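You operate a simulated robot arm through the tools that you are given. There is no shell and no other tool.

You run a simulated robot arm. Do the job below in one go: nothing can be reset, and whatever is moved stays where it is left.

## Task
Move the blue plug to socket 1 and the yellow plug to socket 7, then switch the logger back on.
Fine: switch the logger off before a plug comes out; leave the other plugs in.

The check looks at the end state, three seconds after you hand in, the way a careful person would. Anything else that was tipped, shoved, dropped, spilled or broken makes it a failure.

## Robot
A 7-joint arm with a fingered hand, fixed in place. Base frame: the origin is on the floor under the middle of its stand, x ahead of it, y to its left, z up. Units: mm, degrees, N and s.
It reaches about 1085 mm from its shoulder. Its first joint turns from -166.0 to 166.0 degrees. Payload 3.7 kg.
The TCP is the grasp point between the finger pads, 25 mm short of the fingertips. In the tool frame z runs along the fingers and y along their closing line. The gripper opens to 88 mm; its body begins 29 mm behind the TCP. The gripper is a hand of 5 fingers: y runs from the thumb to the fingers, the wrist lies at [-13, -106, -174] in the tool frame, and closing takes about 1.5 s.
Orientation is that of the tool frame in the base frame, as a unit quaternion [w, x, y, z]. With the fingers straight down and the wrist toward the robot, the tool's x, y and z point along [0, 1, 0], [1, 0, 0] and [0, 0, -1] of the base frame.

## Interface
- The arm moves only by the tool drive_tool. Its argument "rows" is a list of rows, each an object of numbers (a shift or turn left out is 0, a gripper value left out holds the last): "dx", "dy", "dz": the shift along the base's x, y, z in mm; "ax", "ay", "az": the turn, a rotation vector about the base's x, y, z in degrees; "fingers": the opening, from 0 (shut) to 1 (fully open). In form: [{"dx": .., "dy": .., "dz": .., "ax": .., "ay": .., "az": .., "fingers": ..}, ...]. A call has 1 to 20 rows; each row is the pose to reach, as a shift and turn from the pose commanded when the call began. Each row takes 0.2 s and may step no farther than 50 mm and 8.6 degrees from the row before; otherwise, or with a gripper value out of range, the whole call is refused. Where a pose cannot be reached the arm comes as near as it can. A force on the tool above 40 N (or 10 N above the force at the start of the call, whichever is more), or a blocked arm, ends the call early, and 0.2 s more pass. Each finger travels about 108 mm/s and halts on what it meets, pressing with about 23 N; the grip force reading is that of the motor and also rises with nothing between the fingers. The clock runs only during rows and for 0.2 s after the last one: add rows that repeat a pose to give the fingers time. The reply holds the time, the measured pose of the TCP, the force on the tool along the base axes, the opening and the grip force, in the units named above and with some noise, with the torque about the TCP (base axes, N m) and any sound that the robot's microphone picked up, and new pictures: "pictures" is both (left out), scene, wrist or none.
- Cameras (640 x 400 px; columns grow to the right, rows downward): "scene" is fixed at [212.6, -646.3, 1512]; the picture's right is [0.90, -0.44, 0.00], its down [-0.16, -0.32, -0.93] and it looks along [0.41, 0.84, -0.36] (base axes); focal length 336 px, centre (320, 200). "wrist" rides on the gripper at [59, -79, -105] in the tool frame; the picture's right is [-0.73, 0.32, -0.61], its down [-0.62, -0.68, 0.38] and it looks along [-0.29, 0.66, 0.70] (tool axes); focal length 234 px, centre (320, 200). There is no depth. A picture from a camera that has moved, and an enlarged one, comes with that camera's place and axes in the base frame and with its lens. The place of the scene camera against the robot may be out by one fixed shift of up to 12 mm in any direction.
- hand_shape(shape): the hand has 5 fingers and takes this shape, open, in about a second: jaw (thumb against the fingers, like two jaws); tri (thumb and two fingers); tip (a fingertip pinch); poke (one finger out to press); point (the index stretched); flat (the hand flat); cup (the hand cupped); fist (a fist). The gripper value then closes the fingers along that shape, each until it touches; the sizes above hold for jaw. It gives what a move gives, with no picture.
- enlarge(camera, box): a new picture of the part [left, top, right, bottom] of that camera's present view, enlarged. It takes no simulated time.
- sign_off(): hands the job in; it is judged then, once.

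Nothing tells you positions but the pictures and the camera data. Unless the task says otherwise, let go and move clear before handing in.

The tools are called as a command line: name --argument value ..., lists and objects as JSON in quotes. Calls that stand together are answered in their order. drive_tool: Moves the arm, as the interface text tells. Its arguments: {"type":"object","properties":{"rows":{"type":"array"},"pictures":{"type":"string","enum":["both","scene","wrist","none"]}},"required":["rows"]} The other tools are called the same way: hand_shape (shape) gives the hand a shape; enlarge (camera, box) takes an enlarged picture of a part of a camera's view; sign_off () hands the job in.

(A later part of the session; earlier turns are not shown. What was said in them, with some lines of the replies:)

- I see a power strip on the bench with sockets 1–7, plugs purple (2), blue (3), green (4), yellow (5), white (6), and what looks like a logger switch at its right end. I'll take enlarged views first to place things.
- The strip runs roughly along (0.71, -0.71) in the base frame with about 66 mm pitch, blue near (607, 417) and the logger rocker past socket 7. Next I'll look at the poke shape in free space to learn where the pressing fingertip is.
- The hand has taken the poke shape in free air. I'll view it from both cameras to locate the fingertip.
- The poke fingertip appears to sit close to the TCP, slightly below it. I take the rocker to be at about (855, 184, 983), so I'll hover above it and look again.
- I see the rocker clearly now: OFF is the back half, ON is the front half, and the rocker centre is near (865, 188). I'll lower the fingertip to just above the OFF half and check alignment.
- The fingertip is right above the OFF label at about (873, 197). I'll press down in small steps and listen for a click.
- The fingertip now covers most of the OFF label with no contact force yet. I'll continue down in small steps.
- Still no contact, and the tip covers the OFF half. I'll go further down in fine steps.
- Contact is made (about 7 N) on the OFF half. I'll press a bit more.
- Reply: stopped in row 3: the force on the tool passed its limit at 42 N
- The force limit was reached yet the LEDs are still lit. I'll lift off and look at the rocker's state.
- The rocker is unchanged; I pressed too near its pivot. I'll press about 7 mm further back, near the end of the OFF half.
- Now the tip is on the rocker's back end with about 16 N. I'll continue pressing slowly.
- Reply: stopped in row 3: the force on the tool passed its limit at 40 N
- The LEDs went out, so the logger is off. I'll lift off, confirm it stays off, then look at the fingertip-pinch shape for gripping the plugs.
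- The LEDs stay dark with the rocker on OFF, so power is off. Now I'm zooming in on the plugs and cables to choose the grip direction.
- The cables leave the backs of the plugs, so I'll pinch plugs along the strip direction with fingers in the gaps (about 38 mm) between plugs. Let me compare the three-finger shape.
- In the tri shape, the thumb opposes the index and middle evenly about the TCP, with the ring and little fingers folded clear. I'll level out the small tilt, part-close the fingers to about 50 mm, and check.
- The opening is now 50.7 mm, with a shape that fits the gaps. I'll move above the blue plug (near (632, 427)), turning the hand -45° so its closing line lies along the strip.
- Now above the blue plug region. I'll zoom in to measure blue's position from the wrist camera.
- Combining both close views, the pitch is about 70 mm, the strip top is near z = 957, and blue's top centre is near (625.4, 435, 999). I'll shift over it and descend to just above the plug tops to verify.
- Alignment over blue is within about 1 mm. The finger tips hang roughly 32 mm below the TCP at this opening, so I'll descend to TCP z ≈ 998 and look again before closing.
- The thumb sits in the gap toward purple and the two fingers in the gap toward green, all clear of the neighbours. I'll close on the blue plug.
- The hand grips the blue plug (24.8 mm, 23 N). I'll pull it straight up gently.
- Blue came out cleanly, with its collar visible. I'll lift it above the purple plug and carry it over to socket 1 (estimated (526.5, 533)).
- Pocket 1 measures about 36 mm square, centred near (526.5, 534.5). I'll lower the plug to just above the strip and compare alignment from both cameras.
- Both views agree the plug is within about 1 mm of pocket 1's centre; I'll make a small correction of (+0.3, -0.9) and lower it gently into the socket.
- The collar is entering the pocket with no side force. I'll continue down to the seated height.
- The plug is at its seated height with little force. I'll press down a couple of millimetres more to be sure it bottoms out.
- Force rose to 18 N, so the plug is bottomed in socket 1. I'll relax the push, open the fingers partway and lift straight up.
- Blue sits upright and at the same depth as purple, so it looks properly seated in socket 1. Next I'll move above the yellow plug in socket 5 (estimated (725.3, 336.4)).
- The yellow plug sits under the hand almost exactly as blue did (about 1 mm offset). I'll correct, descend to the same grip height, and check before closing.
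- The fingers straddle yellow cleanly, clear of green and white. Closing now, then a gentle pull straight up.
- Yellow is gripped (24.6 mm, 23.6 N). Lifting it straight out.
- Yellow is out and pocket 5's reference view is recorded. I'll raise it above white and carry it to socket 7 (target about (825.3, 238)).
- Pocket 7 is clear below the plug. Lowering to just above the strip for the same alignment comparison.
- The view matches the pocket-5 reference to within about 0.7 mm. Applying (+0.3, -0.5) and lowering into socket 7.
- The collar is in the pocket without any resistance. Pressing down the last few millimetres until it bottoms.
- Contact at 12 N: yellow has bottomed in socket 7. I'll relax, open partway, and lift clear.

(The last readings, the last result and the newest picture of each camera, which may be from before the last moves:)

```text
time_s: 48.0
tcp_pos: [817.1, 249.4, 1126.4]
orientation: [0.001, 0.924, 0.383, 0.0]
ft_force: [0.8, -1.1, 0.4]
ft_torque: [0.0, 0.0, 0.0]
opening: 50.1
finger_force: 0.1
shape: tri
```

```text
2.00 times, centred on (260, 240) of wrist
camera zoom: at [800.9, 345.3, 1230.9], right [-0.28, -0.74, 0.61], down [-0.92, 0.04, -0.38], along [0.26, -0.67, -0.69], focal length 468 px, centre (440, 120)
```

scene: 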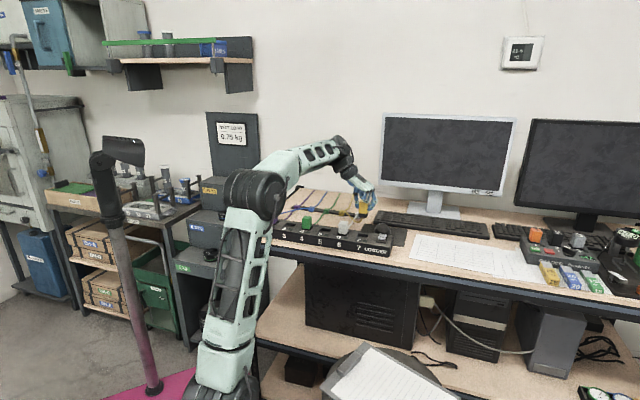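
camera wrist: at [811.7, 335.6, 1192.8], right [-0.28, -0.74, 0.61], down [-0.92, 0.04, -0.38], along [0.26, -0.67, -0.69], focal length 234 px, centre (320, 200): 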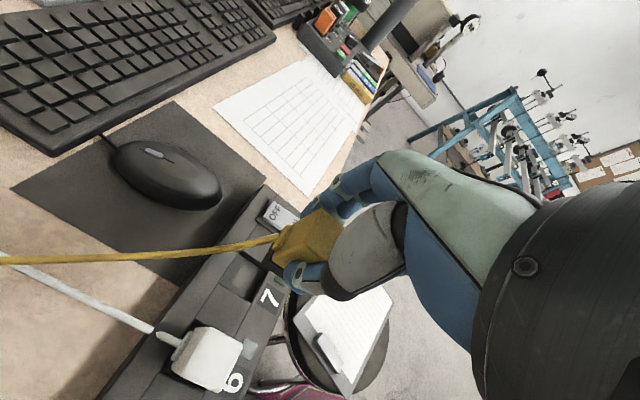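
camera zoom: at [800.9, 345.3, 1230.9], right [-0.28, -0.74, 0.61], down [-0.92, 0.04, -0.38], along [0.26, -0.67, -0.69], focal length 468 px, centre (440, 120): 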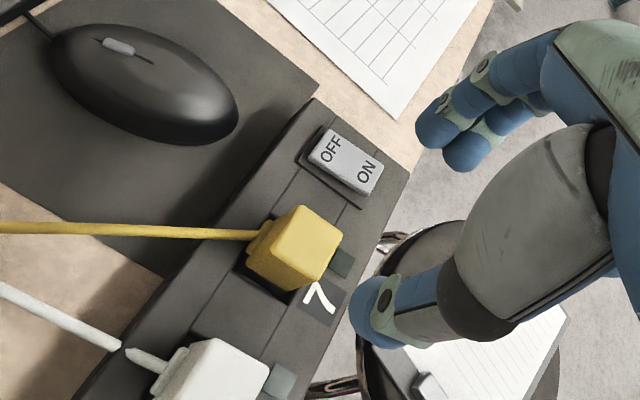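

Both plugs are seated and the wiring looks right. Now I'll change to the poke shape and turn the hand back to its original heading, hovering over the ON half of the rocker.

hand_shape --shape "poke"

drive_tool --rows '[{"dx": 3, "dy": -6, "dz": 0, "az": 4}, {"dx": 6, "dy": -12, "az": 8}, {"dx": 10, "dy": -19, "az": 12}, {"dx": 14, "dy": -26, "az": 16}, {"dx": 18, "dy": -33, "az": 20}, {"dx": 22, "dy": -40, "az": 24}, {"dx": 26, "dy": -48, "az": 28}, {"dx": 30, "dy": -56, "az": 32}, {"dx": 34, "dy": -64, "az": 36}, {"dx": 38, "dy": -72, "dz": -10, "az": 40}, {"dx": 42, "dy": -78, "dz": -30, "az": 43}, {"dx": 43, "dy": -80, "dz": -60, "az": 45}, {"dx": 43, "dy": -80, "dz": -80, "az": 45}, {"dx": 43, "dy": -80, "dz": -80, "az": 45}]'

enlarge --camera "wrist" --box '[200, 160, 380, 320]'

enlarge --camera "scene" --box '[335, 180, 415, 250]'

```text
time_s: 48.9
tcp_pos: [816.6, 249.4, 1126.6]
orientation: [0.001, 0.924, 0.383, 0.0]
ft_force: [0.1, 0.2, -0.4]
ft_torque: [0.0, 0.0, -0.02]
opening: 0.0
finger_force: 0.0
shape: poke
```

```text
time_s: 51.9
tcp_pos: [859.6, 168.2, 1047.2]
orientation: [0.001, 0.706, 0.708, 0.0]
ft_force: [0.6, 0.5, -0.1]
ft_torque: [0.03, -0.01, -0.03]
opening: 0.0
finger_force: 0.1
shape: poke
camera wrist: at [779.1, 225.8, 1150.7], right [0.32, -0.72, 0.61], down [-0.68, -0.63, -0.38], along [0.66, -0.29, -0.69], focal length 234 px, centre (320, 200)
```

scene: 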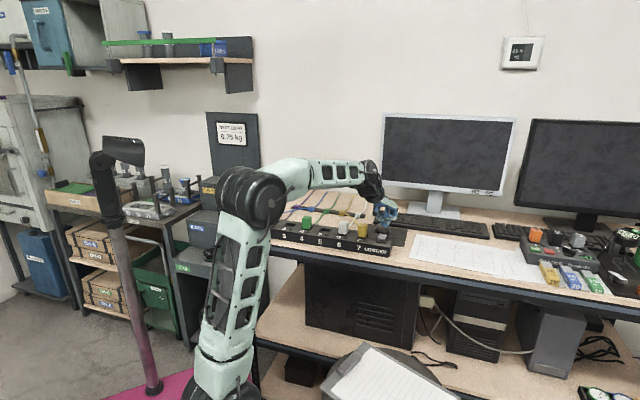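
wrist: 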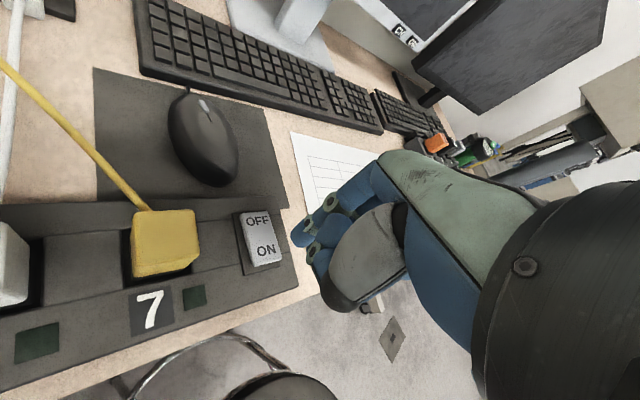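

```text
2.50 times, centred on (290, 240) of wrist
camera zoom: at [779.1, 225.8, 1150.7], right [0.32, -0.72, 0.61], down [-0.68, -0.63, -0.38], along [0.66, -0.29, -0.69], focal length 585 px, centre (395, 100)
```

zoom: 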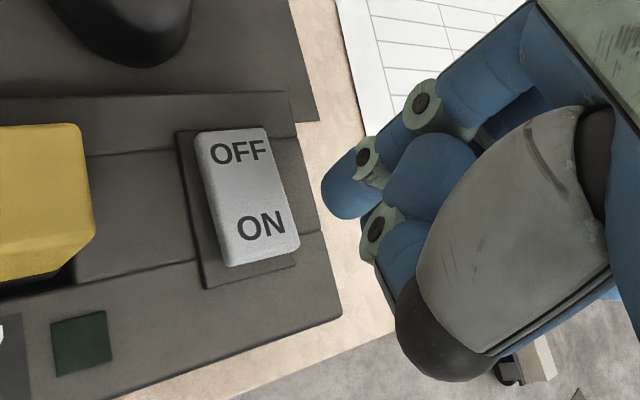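

```text
5.71 times, centred on (375, 215) of scene
camera zoom: at [212.6, -646.3, 1512.0], right [0.9, -0.44, 0.0], down [-0.16, -0.32, -0.93], along [0.41, 0.84, -0.36], focal length 1918 px, centre (6, 114)
```

zoom: 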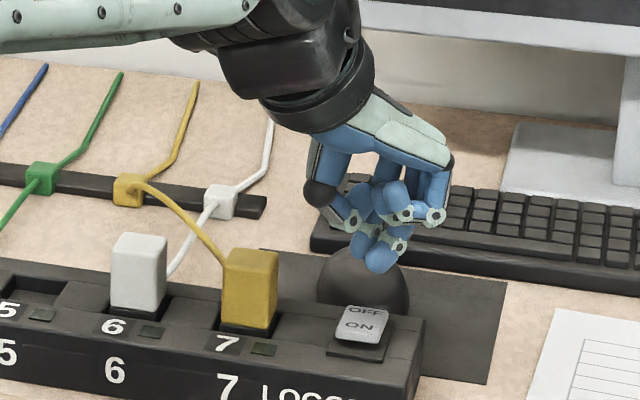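

The tip is about 5 mm short of the ideal spot, so I'll shift it toward the front end of the ON half and approach it.

drive_tool --rows '[{"dx": -1.2, "dy": -5, "dz": -10}, {"dx": -1.2, "dy": -5, "dz": -20}, {"dx": -1.2, "dy": -5, "dz": -28}, {"dx": -1.2, "dy": -5, "dz": -33}, {"dx": -1.2, "dy": -5, "dz": -36}]' --pictures "none"

enlarge --camera "wrist" --box '[220, 180, 380, 320]'

enlarge --camera "scene" --box '[340, 190, 420, 260]'

```text
time_s: 53.1
tcp_pos: [858.8, 164.0, 1012.2]
orientation: [0.002, 0.706, 0.708, 0.0]
ft_force: [-0.6, 0.0, 0.2]
ft_torque: [-0.04, 0.0, 0.01]
opening: 0.0
finger_force: 0.1
shape: poke
```

```text
2.86 times, centred on (300, 250) of wrist
camera zoom: at [778.1, 221.2, 1115.0], right [0.32, -0.72, 0.61], down [-0.68, -0.63, -0.38], along [0.66, -0.29, -0.69], focal length 669 px, centre (377, 57)
```

zoom: 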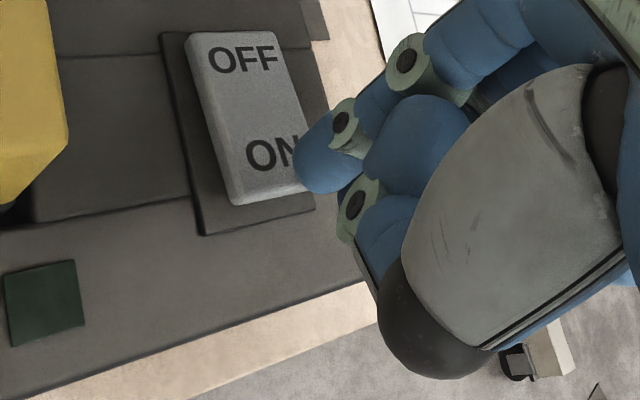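

```text
5.71 times, centred on (380, 225) of scene
camera zoom: at [212.6, -646.3, 1512.0], right [0.9, -0.44, 0.0], down [-0.16, -0.32, -0.93], along [0.41, 0.84, -0.36], focal length 1918 px, centre (-23, 57)
```

zoom: 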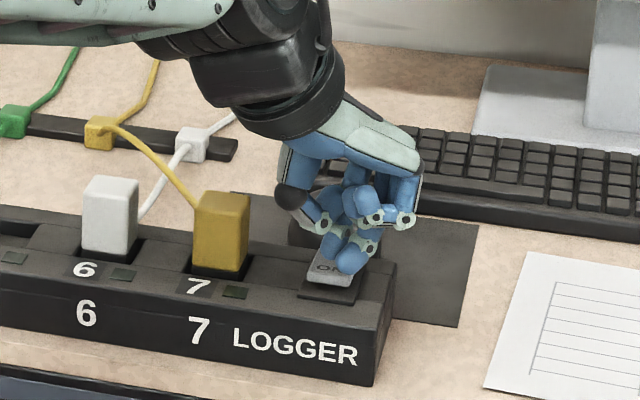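

The tip would land right at the rocker's front edge, so I'll shift it back about 5.5 mm onto the ON half and continue downward.

drive_tool --rows '[{"dx": 4, "dy": 4, "dz": 0}, {"dx": 4, "dy": 4, "dz": -3}, {"dx": 4, "dy": 4, "dz": -5}, {"dx": 4, "dy": 4, "dz": -7}]' --pictures "none"

enlarge --camera "wrist" --box '[220, 180, 380, 320]'

enlarge --camera "scene" --box '[340, 190, 420, 260]'

```text
time_s: 54.1
tcp_pos: [861.0, 168.3, 1004.4]
orientation: [0.0, 0.707, 0.708, 0.0]
ft_force: [-0.3, -0.3, -0.1]
ft_torque: [0.03, 0.02, -0.02]
opening: 0.1
finger_force: 0.1
shape: poke
```

```text
2.86 times, centred on (300, 250) of wrist
camera zoom: at [782.0, 225.4, 1107.8], right [0.32, -0.72, 0.61], down [-0.68, -0.63, -0.38], along [0.66, -0.29, -0.69], focal length 669 px, centre (377, 57)
```

zoom: 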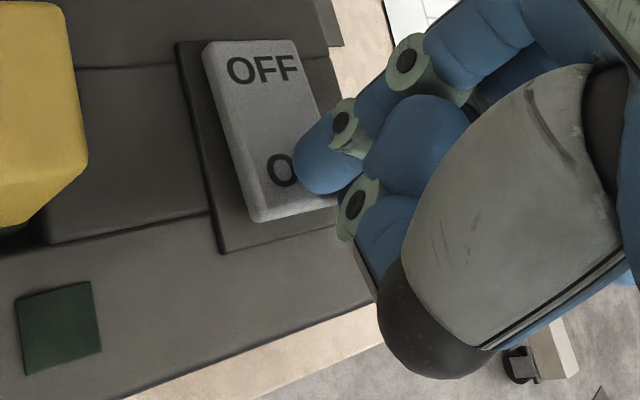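

```text
5.71 times, centred on (380, 225) of scene
camera zoom: at [212.6, -646.3, 1512.0], right [0.9, -0.44, 0.0], down [-0.16, -0.32, -0.93], along [0.41, 0.84, -0.36], focal length 1918 px, centre (-23, 57)
```

zoom: 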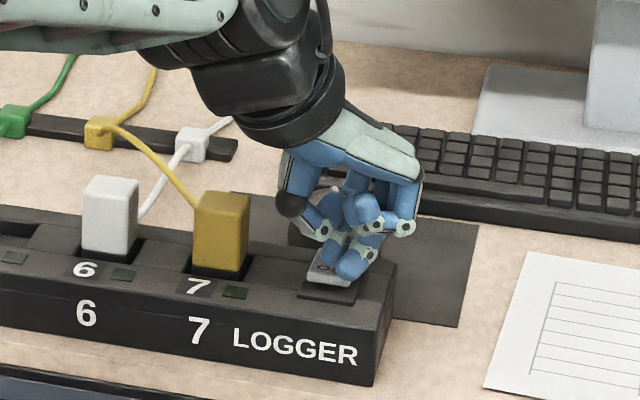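

The tip is over the ON half with about 6 mm margin from its front edge. Continuing down in fine steps.

drive_tool --rows '[{"dz": -1.5}, {"dz": -3}, {"dz": -4}, {"dz": -5}, {"dz": -6}]' --pictures "none"

enlarge --camera "scene" --box '[320, 190, 420, 260]'

```text
time_s: 55.3
tcp_pos: [862.7, 168.2, 999.2]
orientation: [0.002, 0.706, 0.708, 0.001]
ft_force: [0.4, 0.0, -0.3]
ft_torque: [0.0, 0.01, 0.01]
opening: 0.0
finger_force: 0.0
shape: poke
```

```text
5.71 times, centred on (370, 225) of scene
camera zoom: at [212.6, -646.3, 1512.0], right [0.9, -0.44, 0.0], down [-0.16, -0.32, -0.93], along [0.41, 0.84, -0.36], focal length 1918 px, centre (34, 57)
```

zoom: 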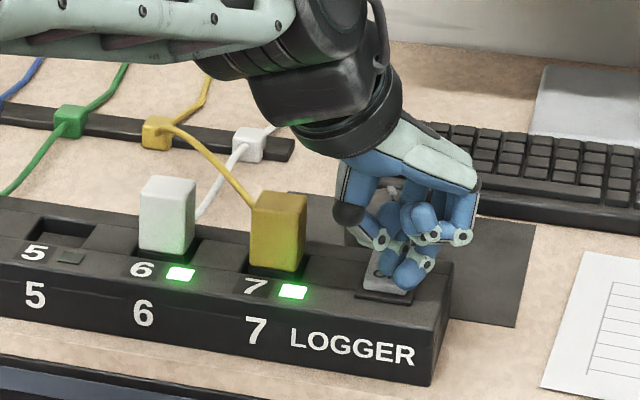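

LEDs 6 and 7 lit up, so the logger is on and yellow is live. I'll lift straight off, move clear, and check the LEDs at 1, 2 and 4 too.

drive_tool --rows '[{"dz": 10}, {"dz": 40}, {"dz": 80}, {"dz": 120}, {"dx": -40, "dz": 160}, {"dx": -80, "dy": -20, "dz": 200}, {"dx": -120, "dy": -40, "dz": 230}, {"dx": -160, "dy": -60, "dz": 250}, {"dx": -200, "dy": -80, "dz": 260}, {"dx": -240, "dy": -100, "dz": 260}, {"dx": -240, "dy": -100, "dz": 260}]'

enlarge --camera "scene" --box '[230, 170, 420, 280]'

enlarge --camera "wrist" --box '[0, 0, 320, 260]'

```text
refused: row 5 steps farther than a row can; nothing moved
```

```text
3.37 times, centred on (325, 225) of scene
camera zoom: at [212.6, -646.3, 1512.0], right [0.9, -0.44, 0.0], down [-0.16, -0.32, -0.93], along [0.41, 0.84, -0.36], focal length 1130 px, centre (303, 116)
```

zoom: 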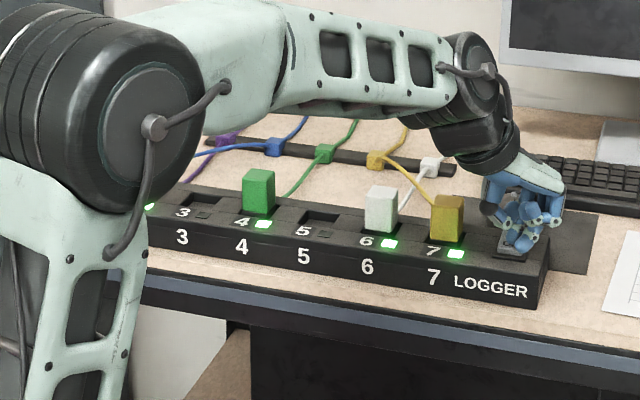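

```text
1.54 times, centred on (160, 130) of wrist
camera zoom: at [782.4, 225.1, 1101.7], right [0.32, -0.72, 0.61], down [-0.68, -0.63, -0.38], along [0.66, -0.29, -0.69], focal length 360 px, centre (566, 308)
```

zoom: 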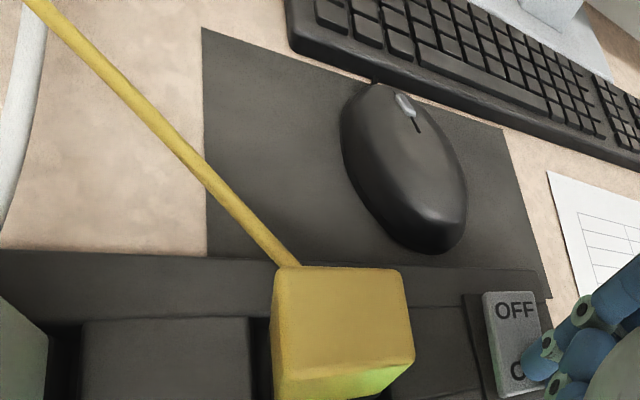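

That lift was refused for a too-large step; LEDs 2, 4, 6, 7 are visibly lit. I'll repeat the retreat with smaller steps.

drive_tool --rows '[{"dz": 10}, {"dz": 40}, {"dz": 80}, {"dz": 115}, {"dx": -25, "dz": 145}, {"dx": -50, "dy": -10, "dz": 175}, {"dx": -80, "dy": -20, "dz": 200}, {"dx": -115, "dy": -35, "dz": 220}, {"dx": -150, "dy": -50, "dz": 235}, {"dx": -185, "dy": -65, "dz": 245}, {"dx": -220, "dy": -80, "dz": 250}, {"dx": -220, "dy": -80, "dz": 250}]'

enlarge --camera "scene" --box '[230, 170, 420, 280]'

enlarge --camera "wrist" --box '[0, 0, 320, 260]'

```text
time_s: 57.9
tcp_pos: [642.5, 88.0, 1246.6]
orientation: [0.001, 0.707, 0.707, 0.0]
ft_force: [-0.3, -0.1, -0.4]
ft_torque: [-0.01, 0.07, 0.01]
opening: 0.1
finger_force: 0.0
shape: poke
camera wrist: at [562.5, 145.6, 1351.3], right [0.32, -0.72, 0.61], down [-0.68, -0.63, -0.38], along [0.66, -0.29, -0.69], focal length 234 px, centre (320, 200)
```

scene: 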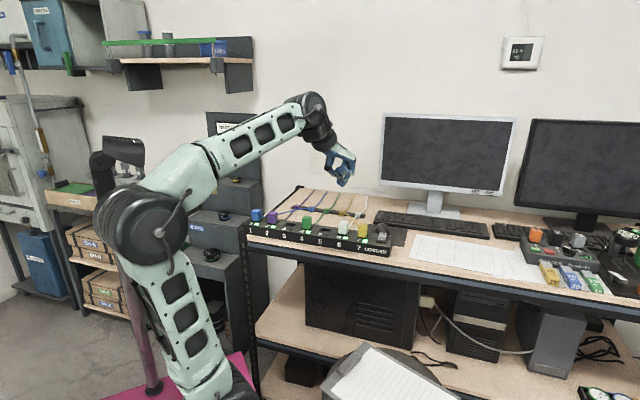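
wrist: 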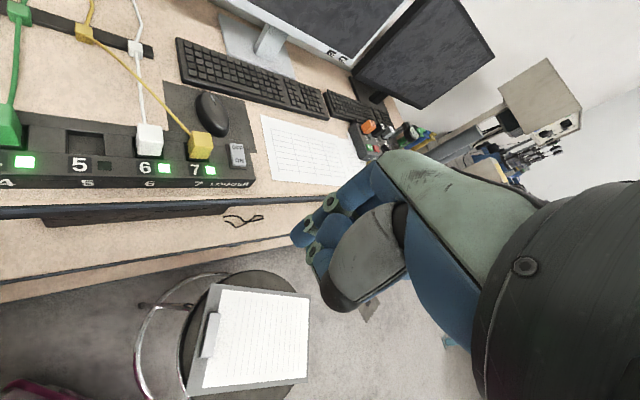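

```text
3.37 times, centred on (325, 225) of scene
camera zoom: at [212.6, -646.3, 1512.0], right [0.9, -0.44, 0.0], down [-0.16, -0.32, -0.93], along [0.41, 0.84, -0.36], focal length 1130 px, centre (303, 116)
```

zoom: 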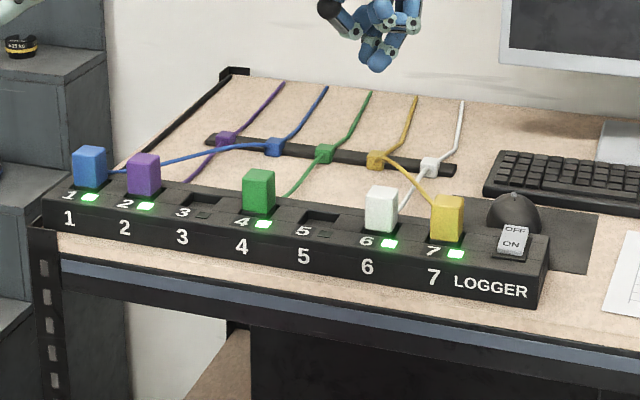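

```text
1.54 times, centred on (160, 130) of wrist
camera zoom: at [562.5, 145.6, 1351.3], right [0.32, -0.72, 0.61], down [-0.68, -0.63, -0.38], along [0.66, -0.29, -0.69], focal length 360 px, centre (566, 308)
```

zoom: 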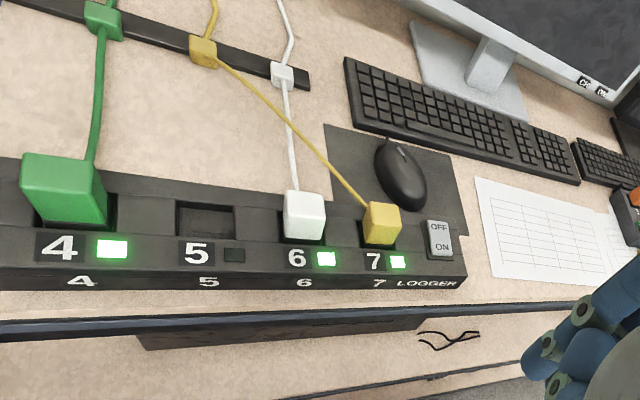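

The LEDs at 1 (blue), 2, 4, 6 and 7 (yellow) are lit, sockets 3 and 5 are empty and dark, and the rocker is on ON. The hand is empty and clear, and nothing else looks disturbed, so I'm handing in.

sign_off

```text
The job is handed in.
```

The job is handed in: the blue plug is in socket 1, the yellow plug is in socket 7, and the logger is back on.

- **Order:** I switched the logger off first and confirmed the lights were out before pulling either plug.
- **Lights now:** sockets 1, 2, 4, 6 and 7 are lit. Sockets 3 and 5 are empty and dark.
- **Other plugs:** purple, green and white stayed in their sockets the whole time.
- **Surroundings:** nothing else looked moved in the last pictures, and the hand is empty and clear of the bench.

The first press on the OFF side landed too near the rocker's pivot and did not switch it. I pressed again nearer the end, and that worked.
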